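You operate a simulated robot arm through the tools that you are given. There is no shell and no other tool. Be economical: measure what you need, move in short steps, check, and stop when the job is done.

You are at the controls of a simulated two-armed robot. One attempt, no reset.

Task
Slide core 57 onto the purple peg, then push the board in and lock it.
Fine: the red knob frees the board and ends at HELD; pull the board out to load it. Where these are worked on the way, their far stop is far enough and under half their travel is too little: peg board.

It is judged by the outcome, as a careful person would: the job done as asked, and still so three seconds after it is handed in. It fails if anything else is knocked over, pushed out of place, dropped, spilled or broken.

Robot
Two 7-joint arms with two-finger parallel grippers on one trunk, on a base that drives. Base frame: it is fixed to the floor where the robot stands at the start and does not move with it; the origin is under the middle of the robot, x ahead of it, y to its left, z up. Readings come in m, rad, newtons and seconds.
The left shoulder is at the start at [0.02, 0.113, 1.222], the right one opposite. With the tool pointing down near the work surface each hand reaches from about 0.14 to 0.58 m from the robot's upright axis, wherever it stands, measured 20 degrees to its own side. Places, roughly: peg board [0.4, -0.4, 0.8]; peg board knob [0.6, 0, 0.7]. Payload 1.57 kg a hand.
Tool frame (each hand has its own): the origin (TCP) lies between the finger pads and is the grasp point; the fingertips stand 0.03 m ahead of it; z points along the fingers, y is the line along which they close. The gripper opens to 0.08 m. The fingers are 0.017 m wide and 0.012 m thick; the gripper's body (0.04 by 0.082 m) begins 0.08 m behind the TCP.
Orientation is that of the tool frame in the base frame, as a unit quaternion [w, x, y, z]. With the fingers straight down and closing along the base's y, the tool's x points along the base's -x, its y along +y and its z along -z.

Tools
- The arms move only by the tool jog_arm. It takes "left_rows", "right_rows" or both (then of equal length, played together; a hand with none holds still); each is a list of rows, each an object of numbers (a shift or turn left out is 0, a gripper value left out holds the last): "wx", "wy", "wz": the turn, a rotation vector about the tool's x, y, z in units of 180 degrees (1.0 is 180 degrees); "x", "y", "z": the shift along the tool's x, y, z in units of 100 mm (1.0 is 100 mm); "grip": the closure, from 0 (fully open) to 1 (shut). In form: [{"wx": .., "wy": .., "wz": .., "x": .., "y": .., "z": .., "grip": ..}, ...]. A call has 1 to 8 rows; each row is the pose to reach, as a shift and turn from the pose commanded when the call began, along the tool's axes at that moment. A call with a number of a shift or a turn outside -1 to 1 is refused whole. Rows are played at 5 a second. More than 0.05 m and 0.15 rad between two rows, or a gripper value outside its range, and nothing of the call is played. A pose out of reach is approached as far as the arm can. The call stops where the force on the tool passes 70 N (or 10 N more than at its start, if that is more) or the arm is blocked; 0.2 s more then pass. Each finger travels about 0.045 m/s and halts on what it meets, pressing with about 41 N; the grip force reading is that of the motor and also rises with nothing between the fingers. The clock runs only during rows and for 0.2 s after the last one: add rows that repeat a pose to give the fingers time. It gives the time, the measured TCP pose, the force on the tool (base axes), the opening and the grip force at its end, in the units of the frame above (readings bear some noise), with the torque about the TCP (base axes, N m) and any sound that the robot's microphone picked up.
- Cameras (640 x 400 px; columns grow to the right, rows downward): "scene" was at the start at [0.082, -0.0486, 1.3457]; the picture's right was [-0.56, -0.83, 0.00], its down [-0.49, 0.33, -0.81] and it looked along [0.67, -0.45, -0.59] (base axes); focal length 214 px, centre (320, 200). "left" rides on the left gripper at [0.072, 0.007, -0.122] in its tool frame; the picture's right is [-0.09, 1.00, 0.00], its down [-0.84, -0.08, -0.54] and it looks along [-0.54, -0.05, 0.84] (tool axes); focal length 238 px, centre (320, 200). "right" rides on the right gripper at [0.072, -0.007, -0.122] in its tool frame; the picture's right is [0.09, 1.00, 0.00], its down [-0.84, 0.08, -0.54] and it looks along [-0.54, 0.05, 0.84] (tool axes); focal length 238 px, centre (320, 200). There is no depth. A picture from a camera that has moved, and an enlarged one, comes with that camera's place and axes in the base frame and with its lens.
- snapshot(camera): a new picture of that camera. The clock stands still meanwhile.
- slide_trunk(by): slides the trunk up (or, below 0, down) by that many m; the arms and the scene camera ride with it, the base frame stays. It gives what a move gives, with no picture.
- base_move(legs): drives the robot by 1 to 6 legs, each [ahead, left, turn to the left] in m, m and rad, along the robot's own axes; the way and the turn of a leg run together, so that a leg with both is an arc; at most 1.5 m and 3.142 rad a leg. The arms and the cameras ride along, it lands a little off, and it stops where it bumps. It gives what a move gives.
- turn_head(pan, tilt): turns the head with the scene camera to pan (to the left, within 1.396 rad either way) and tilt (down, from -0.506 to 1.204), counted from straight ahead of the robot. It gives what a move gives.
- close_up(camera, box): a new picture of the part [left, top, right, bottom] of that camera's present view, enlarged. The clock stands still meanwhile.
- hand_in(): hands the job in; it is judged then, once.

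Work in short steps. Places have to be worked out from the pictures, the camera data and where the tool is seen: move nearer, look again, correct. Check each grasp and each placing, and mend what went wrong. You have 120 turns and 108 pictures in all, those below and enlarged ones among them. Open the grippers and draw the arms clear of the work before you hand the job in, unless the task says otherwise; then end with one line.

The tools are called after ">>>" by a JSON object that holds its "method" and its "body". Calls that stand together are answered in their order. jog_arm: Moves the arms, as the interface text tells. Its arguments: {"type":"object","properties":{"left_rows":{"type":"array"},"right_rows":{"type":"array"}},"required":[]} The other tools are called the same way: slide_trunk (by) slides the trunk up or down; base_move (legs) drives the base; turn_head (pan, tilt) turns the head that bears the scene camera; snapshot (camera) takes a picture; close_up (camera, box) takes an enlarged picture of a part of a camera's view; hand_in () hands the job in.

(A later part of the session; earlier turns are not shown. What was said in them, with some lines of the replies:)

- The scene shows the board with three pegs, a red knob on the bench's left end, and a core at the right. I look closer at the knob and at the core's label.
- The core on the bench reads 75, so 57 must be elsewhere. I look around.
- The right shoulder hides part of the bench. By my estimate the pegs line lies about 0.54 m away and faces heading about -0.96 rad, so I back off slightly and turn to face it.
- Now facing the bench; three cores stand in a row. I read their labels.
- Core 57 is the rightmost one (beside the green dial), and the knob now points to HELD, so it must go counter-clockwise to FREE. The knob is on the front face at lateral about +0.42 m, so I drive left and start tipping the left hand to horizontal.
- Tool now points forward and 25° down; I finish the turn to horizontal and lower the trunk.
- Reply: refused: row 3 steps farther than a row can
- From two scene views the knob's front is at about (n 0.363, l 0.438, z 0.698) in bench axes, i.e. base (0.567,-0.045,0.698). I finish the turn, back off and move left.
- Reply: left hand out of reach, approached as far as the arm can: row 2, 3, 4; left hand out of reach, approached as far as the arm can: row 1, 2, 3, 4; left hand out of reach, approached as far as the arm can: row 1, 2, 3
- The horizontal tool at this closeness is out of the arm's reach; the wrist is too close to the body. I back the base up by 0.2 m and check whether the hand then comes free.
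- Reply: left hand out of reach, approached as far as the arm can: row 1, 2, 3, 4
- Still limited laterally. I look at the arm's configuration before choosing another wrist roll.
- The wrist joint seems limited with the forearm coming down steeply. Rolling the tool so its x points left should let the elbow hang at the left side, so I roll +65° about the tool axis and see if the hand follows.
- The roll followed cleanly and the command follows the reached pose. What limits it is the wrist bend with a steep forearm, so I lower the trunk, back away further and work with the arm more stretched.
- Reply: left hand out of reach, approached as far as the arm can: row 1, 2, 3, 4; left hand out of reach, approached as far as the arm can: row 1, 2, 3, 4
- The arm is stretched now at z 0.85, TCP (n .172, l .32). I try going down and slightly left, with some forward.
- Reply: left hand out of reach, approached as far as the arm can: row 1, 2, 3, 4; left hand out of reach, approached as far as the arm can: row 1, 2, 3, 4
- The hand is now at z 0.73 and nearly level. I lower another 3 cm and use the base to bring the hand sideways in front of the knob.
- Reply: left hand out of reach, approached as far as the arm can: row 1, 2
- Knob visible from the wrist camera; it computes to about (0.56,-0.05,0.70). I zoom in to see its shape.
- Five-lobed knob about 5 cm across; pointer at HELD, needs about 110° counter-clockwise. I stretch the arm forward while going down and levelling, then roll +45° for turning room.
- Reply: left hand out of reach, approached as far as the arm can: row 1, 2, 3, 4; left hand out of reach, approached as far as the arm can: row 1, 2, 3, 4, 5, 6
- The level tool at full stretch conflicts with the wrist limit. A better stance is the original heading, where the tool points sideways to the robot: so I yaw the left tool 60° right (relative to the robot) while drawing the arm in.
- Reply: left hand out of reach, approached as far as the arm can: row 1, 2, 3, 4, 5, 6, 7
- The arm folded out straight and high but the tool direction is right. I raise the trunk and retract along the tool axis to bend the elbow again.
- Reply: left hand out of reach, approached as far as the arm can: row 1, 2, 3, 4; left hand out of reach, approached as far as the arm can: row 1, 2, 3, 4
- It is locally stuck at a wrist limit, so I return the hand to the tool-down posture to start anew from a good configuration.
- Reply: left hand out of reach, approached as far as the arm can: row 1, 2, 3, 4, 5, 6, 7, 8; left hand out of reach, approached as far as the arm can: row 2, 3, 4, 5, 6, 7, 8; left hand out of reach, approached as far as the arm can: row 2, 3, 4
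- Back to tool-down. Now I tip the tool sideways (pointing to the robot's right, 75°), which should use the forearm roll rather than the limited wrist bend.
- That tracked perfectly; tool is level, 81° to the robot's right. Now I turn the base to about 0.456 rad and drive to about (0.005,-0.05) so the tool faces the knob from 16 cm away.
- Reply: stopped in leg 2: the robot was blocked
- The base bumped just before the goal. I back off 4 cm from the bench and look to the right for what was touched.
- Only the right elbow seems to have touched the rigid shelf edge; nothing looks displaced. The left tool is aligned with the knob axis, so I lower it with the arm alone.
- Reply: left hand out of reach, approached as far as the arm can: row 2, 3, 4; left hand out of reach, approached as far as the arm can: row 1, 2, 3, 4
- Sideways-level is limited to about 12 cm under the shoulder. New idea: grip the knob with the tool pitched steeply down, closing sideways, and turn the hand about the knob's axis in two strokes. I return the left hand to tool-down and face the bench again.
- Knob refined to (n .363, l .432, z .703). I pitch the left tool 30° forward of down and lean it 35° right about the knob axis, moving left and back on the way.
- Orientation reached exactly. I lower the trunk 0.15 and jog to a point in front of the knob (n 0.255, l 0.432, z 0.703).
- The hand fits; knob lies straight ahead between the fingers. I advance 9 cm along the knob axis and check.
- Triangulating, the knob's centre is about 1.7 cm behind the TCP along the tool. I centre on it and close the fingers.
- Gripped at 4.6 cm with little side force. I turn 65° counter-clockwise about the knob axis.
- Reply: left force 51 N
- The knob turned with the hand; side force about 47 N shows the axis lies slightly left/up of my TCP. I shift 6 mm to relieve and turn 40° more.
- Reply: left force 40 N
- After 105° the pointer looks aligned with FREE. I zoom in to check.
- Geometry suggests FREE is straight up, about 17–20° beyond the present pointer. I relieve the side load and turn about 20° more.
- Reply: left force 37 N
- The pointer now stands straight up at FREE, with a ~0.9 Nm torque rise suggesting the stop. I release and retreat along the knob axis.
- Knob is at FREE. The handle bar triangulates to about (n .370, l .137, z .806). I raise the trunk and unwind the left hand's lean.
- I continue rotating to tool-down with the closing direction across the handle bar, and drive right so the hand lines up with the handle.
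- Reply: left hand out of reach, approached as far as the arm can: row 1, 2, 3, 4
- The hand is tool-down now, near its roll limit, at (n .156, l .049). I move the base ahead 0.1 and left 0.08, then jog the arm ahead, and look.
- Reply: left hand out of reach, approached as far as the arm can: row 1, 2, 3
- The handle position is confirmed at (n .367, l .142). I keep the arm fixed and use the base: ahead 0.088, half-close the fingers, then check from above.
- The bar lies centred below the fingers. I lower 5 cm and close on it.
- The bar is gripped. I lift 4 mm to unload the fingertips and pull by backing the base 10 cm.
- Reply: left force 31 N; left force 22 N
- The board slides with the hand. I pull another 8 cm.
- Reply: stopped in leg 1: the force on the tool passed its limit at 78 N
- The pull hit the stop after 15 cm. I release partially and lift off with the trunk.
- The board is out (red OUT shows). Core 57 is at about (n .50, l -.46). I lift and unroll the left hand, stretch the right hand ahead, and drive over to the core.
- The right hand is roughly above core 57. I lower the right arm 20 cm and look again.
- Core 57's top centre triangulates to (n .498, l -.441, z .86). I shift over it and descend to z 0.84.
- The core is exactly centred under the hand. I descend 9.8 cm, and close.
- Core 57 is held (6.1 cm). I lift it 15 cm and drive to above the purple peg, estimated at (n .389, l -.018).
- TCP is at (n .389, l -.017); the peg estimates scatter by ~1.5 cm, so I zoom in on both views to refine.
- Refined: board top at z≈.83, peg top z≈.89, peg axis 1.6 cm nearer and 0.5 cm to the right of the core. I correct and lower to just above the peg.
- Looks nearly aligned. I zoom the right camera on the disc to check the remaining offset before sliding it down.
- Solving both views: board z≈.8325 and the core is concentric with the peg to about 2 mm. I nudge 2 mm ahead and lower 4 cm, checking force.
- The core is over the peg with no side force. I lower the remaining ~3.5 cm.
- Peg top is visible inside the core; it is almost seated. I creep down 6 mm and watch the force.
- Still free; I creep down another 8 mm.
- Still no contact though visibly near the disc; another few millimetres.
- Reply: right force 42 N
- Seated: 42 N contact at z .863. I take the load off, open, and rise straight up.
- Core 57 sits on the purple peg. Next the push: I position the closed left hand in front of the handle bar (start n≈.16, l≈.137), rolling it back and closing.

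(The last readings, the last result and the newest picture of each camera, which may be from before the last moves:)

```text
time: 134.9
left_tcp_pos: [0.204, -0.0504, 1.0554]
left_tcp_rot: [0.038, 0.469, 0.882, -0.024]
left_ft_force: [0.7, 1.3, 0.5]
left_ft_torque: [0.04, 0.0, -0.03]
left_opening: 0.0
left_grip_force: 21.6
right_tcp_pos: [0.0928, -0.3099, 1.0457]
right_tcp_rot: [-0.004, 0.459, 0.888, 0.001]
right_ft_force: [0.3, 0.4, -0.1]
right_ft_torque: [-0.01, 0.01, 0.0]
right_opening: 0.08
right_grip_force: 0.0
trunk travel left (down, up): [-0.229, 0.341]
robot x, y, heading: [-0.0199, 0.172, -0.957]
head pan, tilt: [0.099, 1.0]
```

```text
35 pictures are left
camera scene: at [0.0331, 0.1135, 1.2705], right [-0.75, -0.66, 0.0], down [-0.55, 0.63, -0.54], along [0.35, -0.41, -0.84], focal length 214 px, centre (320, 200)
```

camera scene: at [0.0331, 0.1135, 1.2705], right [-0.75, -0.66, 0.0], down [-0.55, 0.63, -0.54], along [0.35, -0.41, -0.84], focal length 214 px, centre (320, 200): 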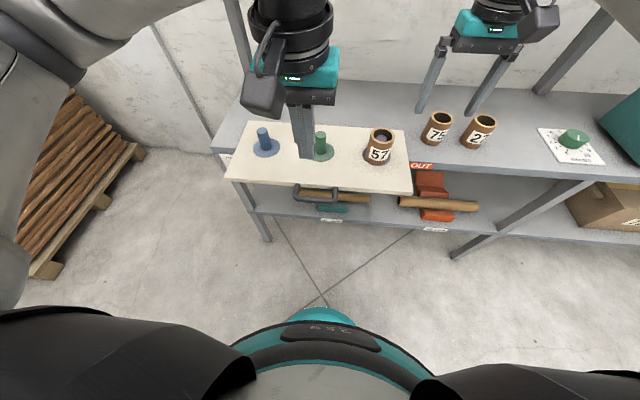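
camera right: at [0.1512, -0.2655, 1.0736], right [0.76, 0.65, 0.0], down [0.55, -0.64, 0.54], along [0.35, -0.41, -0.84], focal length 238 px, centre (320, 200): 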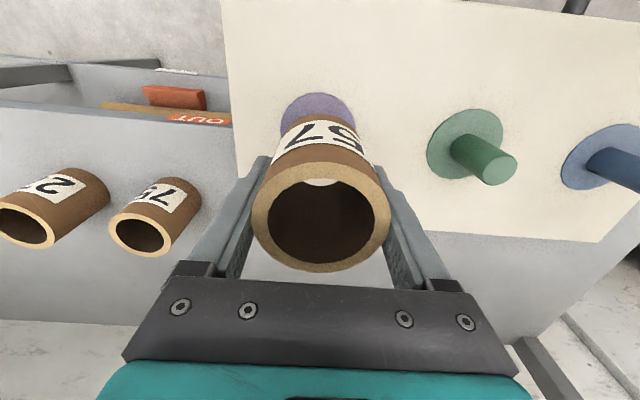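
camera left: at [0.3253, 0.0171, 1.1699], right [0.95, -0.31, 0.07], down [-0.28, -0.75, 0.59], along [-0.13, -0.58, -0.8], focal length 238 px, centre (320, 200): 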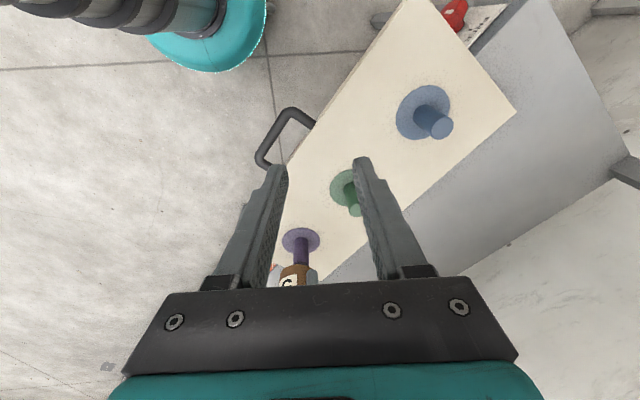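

The left hand is at (n .159, l .138). I lower it 23.5 cm in front of the bar.

>>> {"method": "jog_arm", "body": {"left_rows": [{"z": 0.4, "x": 0.04}, {"z": 0.8, "x": 0.08}, {"z": 1.0, "x": 0.1}]}}

>>> {"method": "jog_arm", "body": {"left_rows": [{"z": 0.4, "x": 0.04}, {"z": 0.8, "x": 0.08}, {"z": 1.0, "x": 0.1}]}}

>>> {"method": "snapshot", "body": {"camera": "left"}}

```text
time: 135.7
left_tcp_pos: [0.2027, -0.0499, 0.9539]
left_tcp_rot: [0.039, 0.469, 0.882, -0.025]
left_ft_force: [0.2, -0.4, 0.2]
left_ft_torque: [0.02, -0.01, 0.0]
left_opening: 0.0001
left_grip_force: 21.2
right_tcp_pos: [0.0926, -0.3092, 1.0444]
right_tcp_rot: [-0.003, 0.458, 0.889, 0.002]
right_ft_force: [-0.2, 0.2, -0.4]
right_ft_torque: [0.0, 0.03, 0.01]
right_opening: 0.0798
right_grip_force: 0.1
trunk travel left (down, up): [-0.229, 0.341]
robot x, y, heading: [-0.0195, 0.1791, -0.953]
head pan, tilt: [0.099, 1.0]
```

```text
time: 136.5
left_tcp_pos: [0.2005, -0.0478, 0.8548]
left_tcp_rot: [0.038, 0.468, 0.883, -0.024]
left_ft_force: [-0.1, 0.2, -0.6]
left_ft_torque: [0.05, 0.0, 0.03]
left_opening: 0.0002
left_grip_force: 21.0
right_tcp_pos: [0.0929, -0.3094, 1.0447]
right_tcp_rot: [-0.004, 0.459, 0.889, 0.002]
right_ft_force: [0.0, 0.6, -0.4]
right_ft_torque: [-0.01, 0.01, -0.02]
right_opening: 0.0802
right_grip_force: 0.1
trunk travel left (down, up): [-0.229, 0.341]
robot x, y, heading: [-0.0169, 0.1729, -0.955]
head pan, tilt: [0.099, 1.0]
```

```text
34 pictures are left
camera left: at [0.1595, 0.0247, 0.9669], right [0.88, 0.48, 0.0], down [0.38, -0.69, 0.62], along [0.3, -0.54, -0.79], focal length 238 px, centre (320, 200)
```

left: 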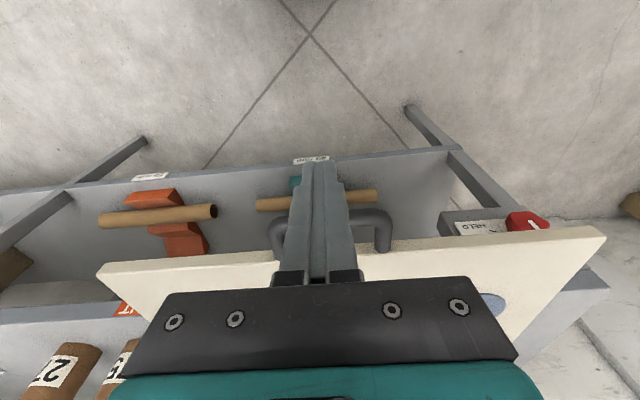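

The fingers stand before the bar. I lower 3.5 cm more and drive ahead 0.1.

>>> {"method": "jog_arm", "body": {"left_rows": [{"z": 0.2, "x": 0.02}, {"z": 0.36, "x": 0.03}]}}

>>> {"method": "base_move", "body": {"legs": [[0.1, 0, 0]]}}

>>> {"method": "snapshot", "body": {"camera": "left"}}

>>> {"method": "snapshot", "body": {"camera": "scene"}}

```text
time: 137.1
left_tcp_pos: [0.2016, -0.0492, 0.8188]
left_tcp_rot: [0.039, 0.468, 0.882, -0.024]
left_ft_force: [0.2, 0.9, -0.1]
left_ft_torque: [0.01, -0.02, 0.01]
left_opening: 0.0
left_grip_force: 21.2
right_tcp_pos: [0.0931, -0.3092, 1.0444]
right_tcp_rot: [-0.004, 0.459, 0.888, 0.002]
right_ft_force: [-1.0, 0.0, 0.9]
right_ft_torque: [0.0, 0.0, 0.01]
right_opening: 0.08
right_grip_force: 0.1
trunk travel left (down, up): [-0.229, 0.341]
robot x, y, heading: [-0.0167, 0.1712, -0.948]
head pan, tilt: [0.099, 1.0]
```

```text
time: 138.2
left_tcp_pos: [0.2566, -0.1289, 0.8184]
left_tcp_rot: [0.039, 0.468, 0.882, -0.024]
left_ft_force: [0.2, -0.7, -0.1]
left_ft_torque: [-0.01, 0.0, -0.03]
left_opening: 0.0
left_grip_force: 21.6
right_tcp_pos: [0.149, -0.3897, 1.0443]
right_tcp_rot: [-0.004, 0.459, 0.888, 0.001]
right_ft_force: [-0.4, -0.1, 0.7]
right_ft_torque: [0.02, -0.01, -0.03]
right_opening: 0.08
right_grip_force: 0.0
trunk travel left (down, up): [-0.229, 0.341]
robot x, y, heading: [0.0383, 0.0946, -0.958]
head pan, tilt: [0.099, 1.0]
```

```text
33 pictures are left
camera left: at [0.2166, -0.0557, 0.9314], right [0.88, 0.48, 0.0], down [0.38, -0.69, 0.62], along [0.3, -0.54, -0.79], focal length 238 px, centre (320, 200)
```

left: 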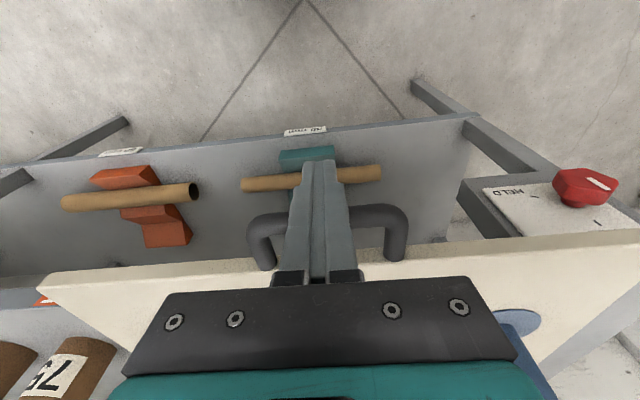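

```text
32 pictures are left
camera scene: at [0.0899, 0.0335, 1.2704], right [-0.75, -0.66, 0.0], down [-0.55, 0.64, -0.54], along [0.35, -0.41, -0.84], focal length 214 px, centre (320, 200)
```

scene: 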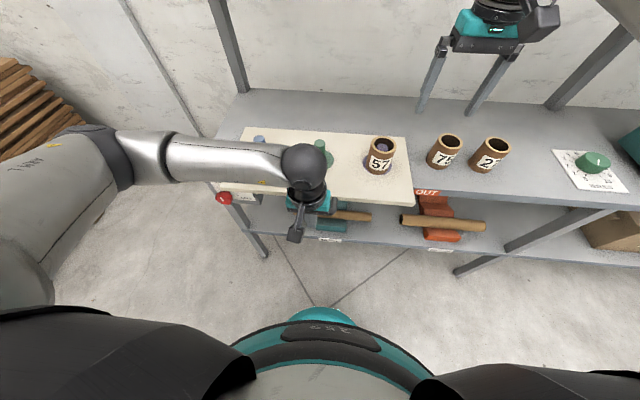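

Relative to core 75, core 57 has moved inward, so the push works. I continue ahead until resistance.

>>> {"method": "base_move", "body": {"legs": [[0.07, 0, 0]]}}

>>> {"method": "base_move", "body": {"legs": [[0.04, 0, 0]]}}

>>> {"method": "snapshot", "body": {"camera": "scene"}}

```text
time: 139.2
left_tcp_pos: [0.2969, -0.184, 0.818]
left_tcp_rot: [0.039, 0.467, 0.883, -0.024]
left_ft_force: [0.0, -0.5, -0.1]
left_ft_torque: [0.02, -0.01, -0.01]
left_opening: 0.0
left_grip_force: 20.9
right_tcp_pos: [0.1907, -0.4443, 1.0441]
right_tcp_rot: [-0.004, 0.457, 0.889, 0.002]
right_ft_force: [-0.1, 0.5, -0.4]
right_ft_torque: [0.0, -0.03, 0.03]
right_opening: 0.0801
right_grip_force: 0.0
trunk travel left (down, up): [-0.229, 0.341]
robot x, y, heading: [0.0773, 0.0424, -0.951]
head pan, tilt: [0.099, 1.0]
```

```text
time: 140.2
left_tcp_pos: [0.3135, -0.2082, 0.819]
left_tcp_rot: [0.039, 0.469, 0.882, -0.024]
left_ft_force: [-0.1, -0.3, 0.5]
left_ft_torque: [0.01, 0.02, 0.03]
left_opening: 0.0
left_grip_force: 20.7
right_tcp_pos: [0.2019, -0.4637, 1.0451]
right_tcp_rot: [-0.01, 0.455, 0.89, 0.002]
right_ft_force: [-7.0, 8.5, 0.2]
right_ft_torque: [-1.16, -1.06, -0.03]
right_opening: 0.0798
right_grip_force: 0.1
trunk travel left (down, up): [-0.229, 0.341]
robot x, y, heading: [0.0954, 0.0149, -0.959]
head pan, tilt: [0.099, 1.0]
stopped in leg 1: the force on the tool passed its limit at 109 N (the readings are from after the stop); the commanded pose is now the measured one
```

```text
31 pictures are left
camera scene: at [0.1448, -0.0441, 1.2706], right [-0.75, -0.66, 0.0], down [-0.55, 0.63, -0.54], along [0.36, -0.41, -0.84], focal length 214 px, centre (320, 200)
```

scene: 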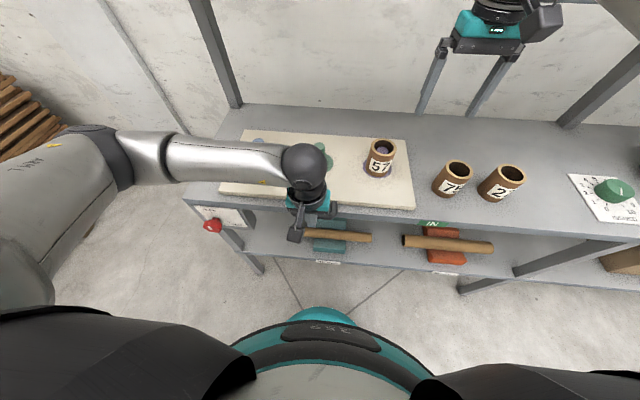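

The IN tag shows now and the bar is back at n≈.37, but the right hand touched something (probably the shelf). I back off 3 cm, draw the right arm in, and look.

>>> {"method": "base_move", "body": {"legs": [[-0.03, 0, 0]]}}

>>> {"method": "jog_arm", "body": {"right_rows": [{"x": 0.4}, {"x": 0.8}, {"x": 1.0}]}}

>>> {"method": "turn_head", "body": {"pan": -0.1, "tilt": 0.5}}

>>> {"method": "snapshot", "body": {"camera": "scene"}}

```text
time: 141.0
left_tcp_pos: [0.2981, -0.183, 0.819]
left_tcp_rot: [0.039, 0.468, 0.883, -0.025]
left_ft_force: [-0.2, 0.3, 0.2]
left_ft_torque: [0.01, 0.0, -0.02]
left_opening: 0.0002
left_grip_force: 21.1
right_tcp_pos: [0.1869, -0.4405, 1.0457]
right_tcp_rot: [-0.01, 0.455, 0.89, 0.003]
right_ft_force: [0.3, 0.6, 0.7]
right_ft_torque: [-0.01, -0.01, -0.02]
right_opening: 0.0798
right_grip_force: 0.0
trunk travel left (down, up): [-0.229, 0.341]
robot x, y, heading: [0.0773, 0.0399, -0.954]
head pan, tilt: [0.099, 1.0]
```

```text
time: 141.8
left_tcp_pos: [0.2972, -0.1835, 0.8175]
left_tcp_rot: [0.04, 0.467, 0.883, -0.025]
left_ft_force: [0.4, 0.3, 0.8]
left_ft_torque: [-0.02, -0.04, -0.01]
left_opening: 0.0003
left_grip_force: 20.8
right_tcp_pos: [0.1278, -0.3581, 1.0458]
right_tcp_rot: [-0.011, 0.456, 0.89, 0.002]
right_ft_force: [0.5, -0.1, 0.7]
right_ft_torque: [-0.03, 0.02, 0.01]
right_opening: 0.08
right_grip_force: 0.0
trunk travel left (down, up): [-0.229, 0.341]
robot x, y, heading: [0.0766, 0.0401, -0.949]
head pan, tilt: [0.099, 1.0]
```

```text
time: 142.7
left_tcp_pos: [0.2987, -0.1835, 0.8178]
left_tcp_rot: [0.039, 0.467, 0.883, -0.025]
left_ft_force: [0.5, 0.1, 0.1]
left_ft_torque: [0.01, 0.0, 0.01]
left_opening: 0.0
left_grip_force: 21.1
right_tcp_pos: [0.129, -0.3609, 1.0457]
right_tcp_rot: [-0.01, 0.455, 0.89, 0.003]
right_ft_force: [-0.3, -0.6, 0.9]
right_ft_torque: [-0.01, -0.01, -0.02]
right_opening: 0.08
right_grip_force: 0.2
trunk travel left (down, up): [-0.229, 0.341]
robot x, y, heading: [0.0741, 0.0339, -0.952]
head pan, tilt: [-0.099, 0.499]
```

```text
30 pictures are left
camera scene: at [0.1286, -0.0484, 1.3115], right [-0.87, -0.49, 0.0], down [-0.24, 0.42, -0.88], along [0.43, -0.76, -0.48], focal length 214 px, centre (320, 200)
```

scene: 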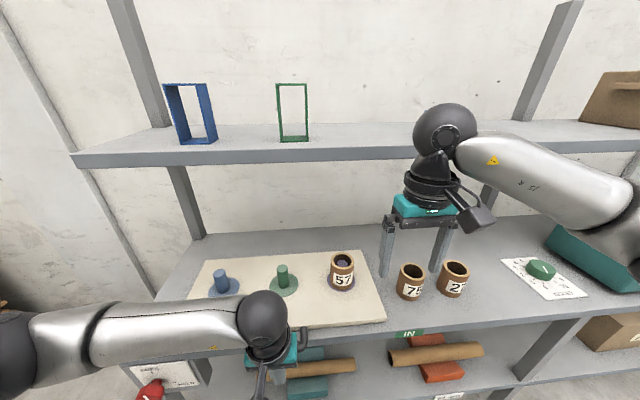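

Nothing on the shelf looks disturbed. With the right arm drawn in I push once more to be sure the board is fully home.

>>> {"method": "base_move", "body": {"legs": [[0.045, 0, 0]]}}

>>> {"method": "snapshot", "body": {"camera": "scene"}}

```text
time: 143.6
left_tcp_pos: [0.3139, -0.2082, 0.8166]
left_tcp_rot: [0.023, 0.473, 0.881, -0.017]
left_ft_force: [-29.7, 45.3, 6.2]
left_ft_torque: [0.32, -0.19, 0.12]
left_opening: 0.0
left_grip_force: 21.3
right_tcp_pos: [0.152, -0.393, 1.0477]
right_tcp_rot: [-0.008, 0.455, 0.89, 0.001]
right_ft_force: [0.1, -0.2, 0.3]
right_ft_torque: [-0.02, 0.01, 0.02]
right_opening: 0.0802
right_grip_force: 0.0
trunk travel left (down, up): [-0.229, 0.341]
robot x, y, heading: [0.1016, 0.0036, -0.95]
head pan, tilt: [-0.099, 0.499]
```

```text
29 pictures are left
camera scene: at [0.1511, -0.0799, 1.312], right [-0.87, -0.49, 0.0], down [-0.23, 0.41, -0.88], along [0.44, -0.76, -0.47], focal length 214 px, centre (320, 200)
```

scene: 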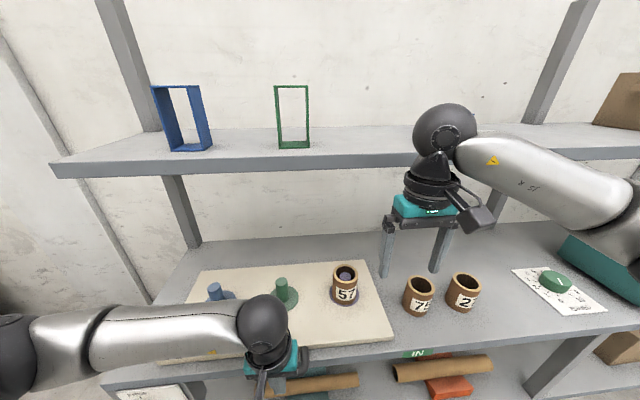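

The board is hard against its inner stop (54 N, same position). Now I back off and drive to the stance used for the knob earlier.

>>> {"method": "base_move", "body": {"legs": [[-0.172, 0, 0], [0, 0.203, -0.015]]}}

>>> {"method": "jog_arm", "body": {"left_rows": [{"grip": 0, "z": -0.4}, {"grip": 0, "z": -0.8}, {"grip": 0, "z": -0.8}, {"grip": 0, "z": -0.8}, {"grip": 0, "z": -0.8}]}}

>>> {"method": "turn_head", "body": {"pan": 0.1, "tilt": 0.7}}

>>> {"method": "snapshot", "body": {"camera": "scene"}}

```text
time: 146.3
left_tcp_pos: [0.3801, 0.0383, 0.8145]
left_tcp_rot: [0.023, 0.48, 0.877, -0.016]
left_ft_force: [-0.7, -0.1, -0.4]
left_ft_torque: [0.01, 0.02, 0.01]
left_opening: 0.0
left_grip_force: 21.1
right_tcp_pos: [0.2158, -0.144, 1.0467]
right_tcp_rot: [-0.01, 0.462, 0.887, 0.002]
right_ft_force: [-0.1, -0.3, -0.5]
right_ft_torque: [0.02, 0.06, 0.0]
right_opening: 0.0797
right_grip_force: 0.0
trunk travel left (down, up): [-0.229, 0.341]
robot x, y, heading: [0.1692, 0.2528, -0.969]
head pan, tilt: [-0.099, 0.499]
```

```text
time: 147.5
left_tcp_pos: [0.3784, 0.0414, 0.8955]
left_tcp_rot: [0.022, 0.479, 0.877, -0.016]
left_ft_force: [0.1, -0.2, 0.0]
left_ft_torque: [0.0, -0.03, -0.01]
left_opening: 0.0799
left_grip_force: 0.0
right_tcp_pos: [0.2154, -0.1439, 1.0453]
right_tcp_rot: [-0.01, 0.462, 0.887, 0.003]
right_ft_force: [0.0, 0.6, -0.3]
right_ft_torque: [0.01, 0.03, 0.01]
right_opening: 0.0799
right_grip_force: 0.1
trunk travel left (down, up): [-0.229, 0.341]
robot x, y, heading: [0.1723, 0.2564, -0.965]
head pan, tilt: [-0.099, 0.499]
```

```text
time: 148.2
left_tcp_pos: [0.377, 0.0417, 0.8938]
left_tcp_rot: [0.022, 0.479, 0.877, -0.016]
left_ft_force: [-0.6, 0.4, 0.1]
left_ft_torque: [-0.01, -0.01, 0.0]
left_opening: 0.0796
left_grip_force: 0.0
right_tcp_pos: [0.2142, -0.144, 1.0467]
right_tcp_rot: [-0.01, 0.461, 0.887, 0.003]
right_ft_force: [0.8, 0.9, 0.3]
right_ft_torque: [0.02, 0.02, -0.01]
right_opening: 0.08
right_grip_force: 0.1
trunk travel left (down, up): [-0.229, 0.341]
robot x, y, heading: [0.1737, 0.2531, -0.968]
head pan, tilt: [0.099, 0.7]
```

```text
28 pictures are left
camera scene: at [0.231, 0.1822, 1.2939], right [-0.76, -0.65, 0.0], down [-0.42, 0.49, -0.77], along [0.49, -0.58, -0.64], focal length 214 px, centre (320, 200)
```

scene: 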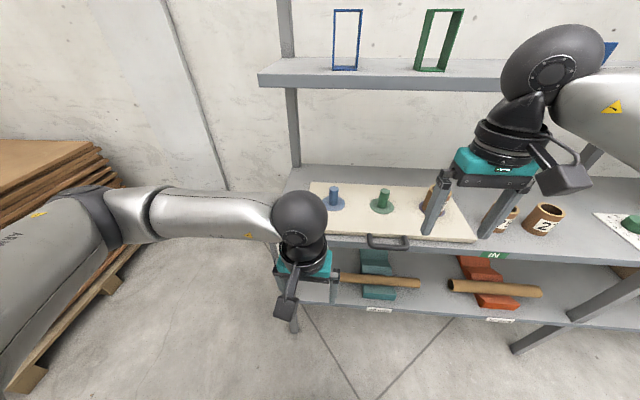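

I tip the left hand to the same knob-approach orientation as before and tuck the right hand back, then lower the trunk.

>>> {"method": "jog_arm", "body": {"left_rows": [{"wx": -0.0323, "wy": -0.0234, "wz": 0.0073, "y": 0.2}, {"wx": -0.0646, "wy": -0.0469, "wz": 0.0147, "y": 0.4}, {"wx": -0.0969, "wy": -0.0703, "wz": 0.022, "y": 0.6}, {"wx": -0.1292, "wy": -0.0937, "wz": 0.0293, "y": 0.8}, {"wx": -0.1615, "wy": -0.1172, "wz": 0.0367, "y": 1.0}, {"wx": -0.1938, "wy": -0.1406, "wz": 0.044, "y": 1.0}], "right_rows": [{"x": 0.15, "y": -0.18}, {"x": 0.3, "y": -0.36}, {"x": 0.45, "y": -0.54}, {"x": 0.6, "y": -0.72}, {"x": 0.7, "y": -0.9}, {"x": 0.7, "y": -0.9}]}}

>>> {"method": "slide_trunk", "body": {"by": -0.2}}

```text
time: 149.6
left_tcp_pos: [0.4622, 0.0961, 0.8954]
left_tcp_rot: [0.354, 0.494, 0.781, 0.144]
left_ft_force: [0.2, 0.0, -0.3]
left_ft_torque: [-0.01, -0.02, 0.01]
left_opening: 0.0799
left_grip_force: 0.1
right_tcp_pos: [0.1002, -0.1387, 1.0474]
right_tcp_rot: [-0.01, 0.461, 0.887, 0.003]
right_ft_force: [0.2, 1.0, -0.3]
right_ft_torque: [0.01, -0.01, -0.03]
right_opening: 0.0803
right_grip_force: 0.0
trunk travel left (down, up): [-0.229, 0.341]
robot x, y, heading: [0.1693, 0.2505, -0.967]
head pan, tilt: [0.099, 0.7]
```

```text
time: 151.8
left_tcp_pos: [0.4607, 0.0969, 0.6944]
left_tcp_rot: [0.353, 0.494, 0.781, 0.144]
left_ft_force: [-1.2, 0.0, -0.4]
left_ft_torque: [-0.02, -0.03, -0.01]
left_opening: 0.0798
left_grip_force: 0.1
right_tcp_pos: [0.1012, -0.1377, 0.8469]
right_tcp_rot: [-0.01, 0.462, 0.887, 0.002]
right_ft_force: [-0.1, 0.5, -0.1]
right_ft_torque: [0.03, 0.01, -0.03]
right_opening: 0.0798
right_grip_force: 0.1
trunk travel left (down, up): [-0.029, 0.541]
robot x, y, heading: [0.169, 0.2565, -0.97]
head pan, tilt: [0.099, 0.7]
```

The hand is at (n .186, l .433, z .694). I swing it 122° to the left-leaning orientation in free air.

>>> {"method": "jog_arm", "body": {"left_rows": [{"wx": 0.0389, "wz": -0.0225}, {"wx": 0.0778, "wz": -0.045}, {"wx": 0.1167, "wz": -0.0675}, {"wx": 0.1556, "wz": -0.09}, {"wx": 0.1945, "wz": -0.1125}, {"wx": 0.2334, "wz": -0.135}, {"wx": 0.2723, "wz": -0.1575}, {"wx": 0.3112, "wz": -0.18}]}}

>>> {"method": "jog_arm", "body": {"left_rows": [{"wx": 0.0389, "wz": -0.0225}, {"wx": 0.0778, "wz": -0.045}, {"wx": 0.1167, "wz": -0.0675}, {"wx": 0.1556, "wz": -0.09}, {"wx": 0.1945, "wz": -0.1125}, {"wx": 0.2334, "wz": -0.135}, {"wx": 0.2723, "wz": -0.1575}]}}

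>>> {"method": "snapshot", "body": {"camera": "left"}}

```text
time: 153.6
left_tcp_pos: [0.4671, 0.0918, 0.6887]
left_tcp_rot: [0.107, 0.372, 0.859, -0.336]
left_ft_force: [0.4, 0.4, 0.5]
left_ft_torque: [0.0, 0.01, 0.02]
left_opening: 0.08
left_grip_force: 0.1
left hand out of reach, approached as far as the arm can: row 2, 3, 4, 5, 6, 7, 8
right_tcp_pos: [0.1014, -0.1378, 0.8471]
right_tcp_rot: [-0.011, 0.462, 0.887, 0.003]
right_ft_force: [0.2, -0.1, -0.1]
right_ft_torque: [0.04, 0.01, 0.01]
right_opening: 0.0798
right_grip_force: 0.1
trunk travel left (down, up): [-0.029, 0.541]
robot x, y, heading: [0.1747, 0.2555, -0.965]
head pan, tilt: [0.099, 0.7]
```

```text
time: 155.2
left_tcp_pos: [0.4672, 0.0926, 0.689]
left_tcp_rot: [-0.138, 0.166, 0.707, -0.674]
left_ft_force: [-0.7, 0.2, -0.2]
left_ft_torque: [0.0, 0.0, -0.03]
left_opening: 0.08
left_grip_force: 0.1
right_tcp_pos: [0.1011, -0.1385, 0.8464]
right_tcp_rot: [-0.011, 0.461, 0.887, 0.004]
right_ft_force: [-0.3, 0.3, -0.6]
right_ft_torque: [-0.03, -0.02, 0.0]
right_opening: 0.0802
right_grip_force: 0.1
trunk travel left (down, up): [-0.029, 0.541]
robot x, y, heading: [0.1697, 0.255, -0.973]
head pan, tilt: [0.099, 0.7]
```

```text
27 pictures are left
camera left: at [0.454, 0.2328, 0.6848], right [0.13, 0.0, -0.99], down [0.98, 0.14, 0.13], along [0.13, -0.99, 0.02], focal length 238 px, centre (320, 200)
```

left: 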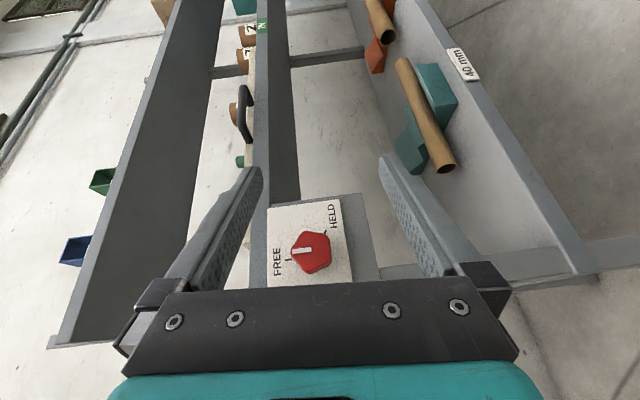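

Knob recomputed at (l .432, z .709), matching. I advance halfway along the axis with a 2 cm rise, then the rest, and check.

>>> {"method": "jog_arm", "body": {"left_rows": [{"x": -0.33, "y": -0.1, "z": 0.19}, {"x": -0.66, "y": -0.19, "z": 0.39}]}}

>>> {"method": "jog_arm", "body": {"left_rows": [{"x": -0.3, "z": 0.17}, {"x": -0.62, "z": 0.36}]}}

>>> {"method": "snapshot", "body": {"camera": "left"}}

```text
time: 155.8
left_tcp_pos: [0.5115, 0.0261, 0.7061]
left_tcp_rot: [-0.137, 0.166, 0.708, -0.673]
left_ft_force: [0.9, 0.9, -0.9]
left_ft_torque: [0.0, 0.02, -0.03]
left_opening: 0.0797
left_grip_force: 0.1
right_tcp_pos: [0.1006, -0.139, 0.8479]
right_tcp_rot: [-0.011, 0.462, 0.887, 0.003]
right_ft_force: [0.1, -0.5, 0.4]
right_ft_torque: [-0.02, 0.01, 0.0]
right_opening: 0.0801
right_grip_force: 0.1
trunk travel left (down, up): [-0.029, 0.541]
robot x, y, heading: [0.172, 0.2568, -0.969]
head pan, tilt: [0.099, 0.7]
```

```text
time: 156.4
left_tcp_pos: [0.5515, -0.031, 0.709]
left_tcp_rot: [-0.138, 0.167, 0.707, -0.673]
left_ft_force: [-0.1, -0.4, 0.1]
left_ft_torque: [0.01, 0.0, -0.04]
left_opening: 0.08
left_grip_force: 0.2
right_tcp_pos: [0.1009, -0.1385, 0.8473]
right_tcp_rot: [-0.01, 0.461, 0.887, 0.003]
right_ft_force: [-0.4, -0.4, 0.4]
right_ft_torque: [0.01, -0.02, -0.01]
right_opening: 0.0801
right_grip_force: 0.1
trunk travel left (down, up): [-0.029, 0.541]
robot x, y, heading: [0.1684, 0.2579, -0.967]
head pan, tilt: [0.099, 0.7]
```

```text
26 pictures are left
camera left: at [0.537, 0.11, 0.7044], right [0.13, 0.0, -0.99], down [0.98, 0.14, 0.13], along [0.13, -0.99, 0.02], focal length 238 px, centre (320, 200)
```

left: 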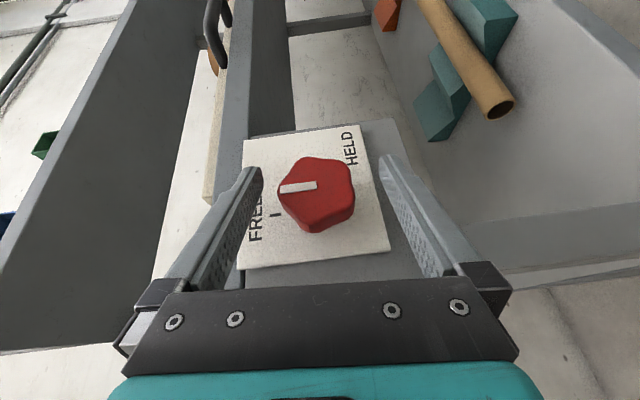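

The knob is well centred. I grip and turn 65° clockwise.

>>> {"method": "jog_arm", "body": {"left_rows": [{"grip": 1}, {"grip": 1}, {"grip": 1}, {"grip": 1}, {"grip": 1}]}}

>>> {"method": "jog_arm", "body": {"left_rows": [{"wx": -0.0389, "wz": 0.0225}, {"wx": -0.0778, "wz": 0.045}, {"wx": -0.1167, "wz": 0.0675}, {"wx": -0.1556, "wz": 0.09}, {"wx": -0.1945, "wz": 0.1125}, {"wx": -0.2334, "wz": 0.135}, {"wx": -0.2723, "wz": 0.1575}, {"wx": -0.3112, "wz": 0.18}]}}

>>> {"method": "snapshot", "body": {"camera": "left"}}

```text
time: 157.6
left_tcp_pos: [0.5504, -0.0317, 0.7098]
left_tcp_rot: [-0.138, 0.169, 0.705, -0.675]
left_ft_force: [0.8, -1.6, 10.8]
left_ft_torque: [-0.13, 0.02, -0.42]
left_opening: 0.0448
left_grip_force: 40.9
right_tcp_pos: [0.0999, -0.1379, 0.8484]
right_tcp_rot: [-0.011, 0.461, 0.887, 0.003]
right_ft_force: [0.9, -1.0, -0.4]
right_ft_torque: [0.0, 0.01, 0.0]
right_opening: 0.0799
right_grip_force: 0.0
trunk travel left (down, up): [-0.029, 0.541]
robot x, y, heading: [0.1714, 0.2526, -0.967]
head pan, tilt: [0.099, 0.7]
```

```text
time: 159.4
left_tcp_pos: [0.5472, -0.0342, 0.7146]
left_tcp_rot: [0.144, 0.397, 0.861, -0.285]
left_ft_force: [-11.5, 10.8, 40.0]
left_ft_torque: [0.01, 0.14, 0.27]
left_opening: 0.0445
left_grip_force: 45.0
right_tcp_pos: [0.0991, -0.1366, 0.8486]
right_tcp_rot: [-0.009, 0.462, 0.887, 0.003]
right_ft_force: [0.2, -0.1, -0.6]
right_ft_torque: [-0.04, -0.02, -0.02]
right_opening: 0.08
right_grip_force: 0.1
trunk travel left (down, up): [-0.029, 0.541]
robot x, y, heading: [0.1734, 0.25, -0.972]
head pan, tilt: [0.099, 0.7]
```

```text
25 pictures are left
camera left: at [0.5033, 0.0865, 0.7727], right [0.82, 0.46, -0.33], down [0.47, -0.22, 0.86], along [0.33, -0.86, -0.39], focal length 238 px, centre (320, 200)
```

left: 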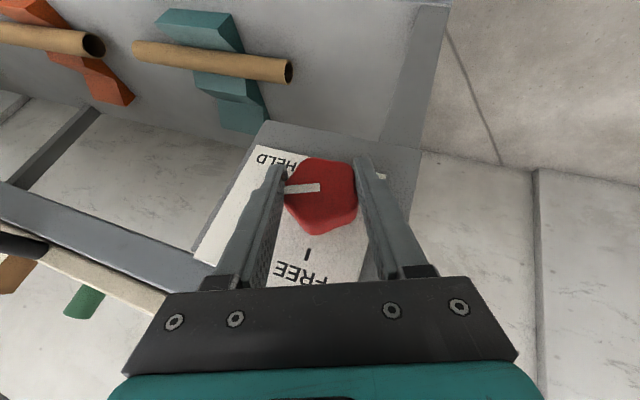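

It turns well. I relieve the upward load by 5 mm and turn another 57° to HELD.

>>> {"method": "jog_arm", "body": {"left_rows": [{"x": -0.024, "y": -0.019, "z": -0.04}, {"x": -0.024, "y": -0.019, "z": -0.04, "wx": -0.0389, "wz": 0.0225}, {"x": -0.024, "y": -0.019, "z": -0.04, "wx": -0.0778, "wz": 0.045}, {"x": -0.024, "y": -0.019, "z": -0.04, "wx": -0.1167, "wz": 0.0675}, {"x": -0.024, "y": -0.019, "z": -0.04, "wx": -0.1556, "wz": 0.09}, {"x": -0.024, "y": -0.019, "z": -0.04, "wx": -0.1945, "wz": 0.1125}, {"x": -0.024, "y": -0.019, "z": -0.04, "wx": -0.2334, "wz": 0.135}, {"x": -0.024, "y": -0.019, "z": -0.04, "wx": -0.2723, "wz": 0.1575}]}}

>>> {"method": "snapshot", "body": {"camera": "left"}}

```text
time: 161.2
left_tcp_pos: [0.5453, -0.0367, 0.7126]
left_tcp_rot: [0.351, 0.498, 0.781, 0.134]
left_ft_force: [-31.8, -16.0, 7.0]
left_ft_torque: [-1.33, 0.79, 0.05]
left_opening: 0.0447
left_grip_force: 45.2
right_tcp_pos: [0.0995, -0.1387, 0.8463]
right_tcp_rot: [-0.009, 0.462, 0.887, 0.004]
right_ft_force: [-1.2, 0.7, 0.0]
right_ft_torque: [-0.01, 0.03, -0.02]
right_opening: 0.0801
right_grip_force: 0.1
trunk travel left (down, up): [-0.029, 0.541]
robot x, y, heading: [0.1701, 0.2563, -0.972]
head pan, tilt: [0.099, 0.7]
```

```text
24 pictures are left
camera left: at [0.447, 0.0469, 0.7721], right [0.7, 0.39, 0.6], down [-0.21, -0.69, 0.69], along [0.68, -0.61, -0.41], focal length 238 px, centre (320, 200)
```

left: 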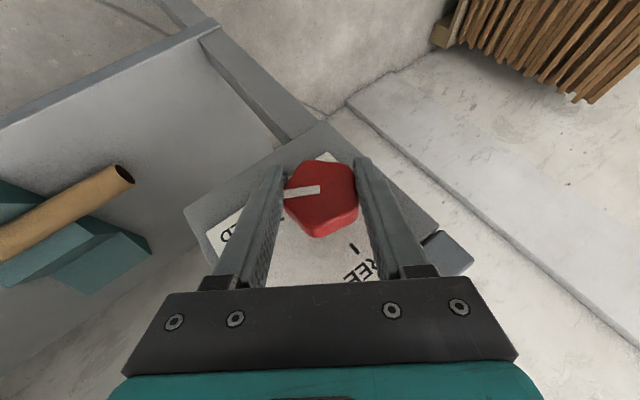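

The torque of 1.4 Nm and the same orientation as at the first grasp show it is at the HELD stop. I release, retreat and check.

>>> {"method": "jog_arm", "body": {"left_rows": [{"grip": 0}, {"grip": 0}, {"grip": 0}, {"x": 0.4, "z": -0.23}, {"x": 0.8, "z": -0.46}, {"x": 0.98, "z": -0.57}]}}

>>> {"method": "close_up", "body": {"camera": "left", "box": [220, 180, 420, 305]}}

>>> {"method": "snapshot", "body": {"camera": "scene"}}

```text
time: 162.6
left_tcp_pos: [0.4859, 0.0627, 0.7142]
left_tcp_rot: [0.352, 0.493, 0.782, 0.144]
left_ft_force: [0.5, -0.3, 0.4]
left_ft_torque: [-0.02, 0.01, 0.0]
left_opening: 0.0802
left_grip_force: 0.1
right_tcp_pos: [0.1, -0.1378, 0.8473]
right_tcp_rot: [-0.01, 0.462, 0.887, 0.002]
right_ft_force: [0.0, 0.2, -1.1]
right_ft_torque: [0.04, 0.01, -0.02]
right_opening: 0.0798
right_grip_force: 0.1
trunk travel left (down, up): [-0.029, 0.541]
robot x, y, heading: [0.1705, 0.2537, -0.967]
head pan, tilt: [0.099, 0.7]
```

```text
3.20 times, centred on (320, 242) of left
camera zoom: at [0.3863, 0.1431, 0.7737], right [0.69, 0.39, 0.61], down [-0.21, -0.7, 0.68], along [0.69, -0.6, -0.4], focal length 763 px, centre (320, 64)
```

zoom: 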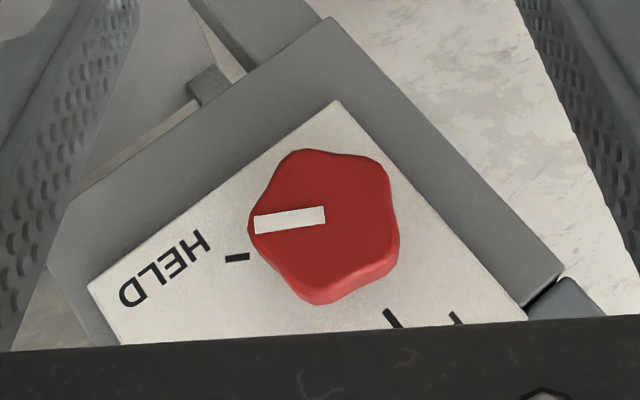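

```text
22 pictures are left
camera scene: at [0.231, 0.1823, 1.0939], right [-0.76, -0.65, 0.0], down [-0.42, 0.49, -0.77], along [0.49, -0.58, -0.64], focal length 214 px, centre (320, 200)
```

scene: 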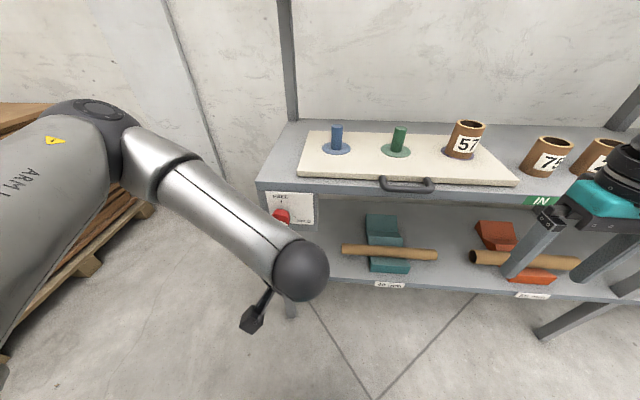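

The knob points at HELD, the board shows IN, and core 57 stands on the purple peg. I back away, raise the trunk, and take a final look around.

>>> {"method": "base_move", "body": {"legs": [[-0.3, 0, 0]]}}

>>> {"method": "slide_trunk", "body": {"by": 0.2}}

>>> {"method": "turn_head", "body": {"pan": -0.2, "tilt": 0.5}}

>>> {"method": "snapshot", "body": {"camera": "scene"}}

>>> {"method": "close_up", "body": {"camera": "scene", "box": [180, 180, 340, 280]}}

```text
time: 164.6
left_tcp_pos: [0.3184, 0.3048, 0.7153]
left_tcp_rot: [0.353, 0.496, 0.78, 0.144]
left_ft_force: [0.0, 0.2, -0.3]
left_ft_torque: [-0.01, 0.02, 0.01]
left_opening: 0.08
left_grip_force: 0.1
right_tcp_pos: [-0.0675, 0.1068, 0.8475]
right_tcp_rot: [-0.01, 0.463, 0.886, 0.003]
right_ft_force: [-0.8, -0.4, 0.2]
right_ft_torque: [-0.02, -0.02, 0.0]
right_opening: 0.0802
right_grip_force: 0.1
trunk travel left (down, up): [-0.029, 0.541]
robot x, y, heading: [0.0038, 0.4998, -0.975]
head pan, tilt: [0.099, 0.7]
```

```text
time: 166.8
left_tcp_pos: [0.3184, 0.3046, 0.9134]
left_tcp_rot: [0.352, 0.496, 0.781, 0.143]
left_ft_force: [0.3, -0.1, 0.2]
left_ft_torque: [0.01, -0.04, 0.03]
left_opening: 0.0802
left_grip_force: 0.0
right_tcp_pos: [-0.0688, 0.1054, 1.0467]
right_tcp_rot: [-0.01, 0.462, 0.887, 0.002]
right_ft_force: [0.2, 0.5, -0.2]
right_ft_torque: [0.01, -0.04, -0.02]
right_opening: 0.0801
right_grip_force: 0.0
trunk travel left (down, up): [-0.229, 0.341]
robot x, y, heading: [0.0023, 0.5047, -0.973]
head pan, tilt: [0.099, 0.7]
```

```text
time: 167.6
left_tcp_pos: [0.3179, 0.3051, 0.914]
left_tcp_rot: [0.352, 0.496, 0.781, 0.143]
left_ft_force: [0.5, -0.6, 0.3]
left_ft_torque: [0.05, 0.02, -0.01]
left_opening: 0.0799
left_grip_force: 0.2
right_tcp_pos: [-0.0682, 0.108, 1.0478]
right_tcp_rot: [-0.01, 0.464, 0.886, 0.002]
right_ft_force: [0.1, 0.1, 0.2]
right_ft_torque: [-0.01, 0.01, -0.02]
right_opening: 0.0804
right_grip_force: 0.1
trunk travel left (down, up): [-0.229, 0.341]
robot x, y, heading: [0.0053, 0.497, -0.969]
head pan, tilt: [-0.201, 0.499]
```

```text
21 pictures are left
camera scene: at [0.0437, 0.4083, 1.3115], right [-0.92, -0.39, 0.0], down [-0.19, 0.44, -0.88], along [0.34, -0.81, -0.48], focal length 214 px, centre (320, 200)
```

scene: 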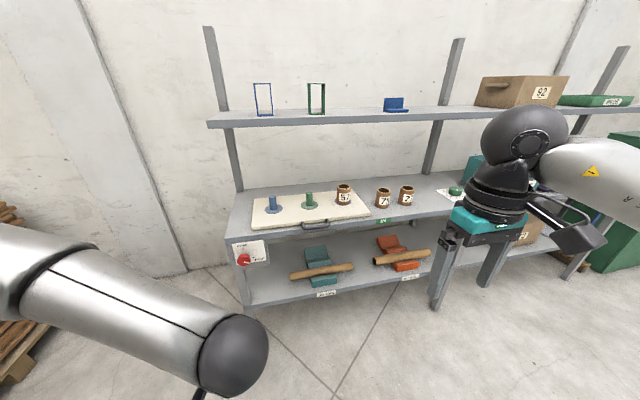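

```text
4.00 times, centred on (260, 230) of scene
camera zoom: at [0.0437, 0.4083, 1.3115], right [-0.92, -0.39, 0.0], down [-0.19, 0.44, -0.88], along [0.34, -0.81, -0.48], focal length 858 px, centre (560, 80)
```

zoom: 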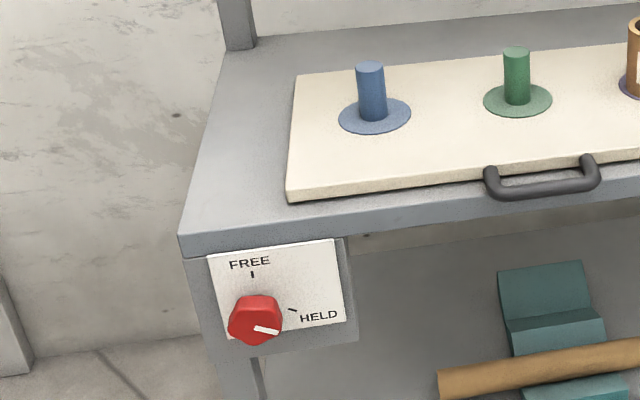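

All checks are good: core 57 is on the purple peg, the board is in, the knob points at HELD, nothing else has moved, the grippers are open and the arms are clear. I hand in.

>>> {"method": "hand_in", "body": {}}

```text
The job is handed in.
```

Core 57 is on the purple peg, the board is pushed fully in, and the red knob is turned back to HELD to lock it.
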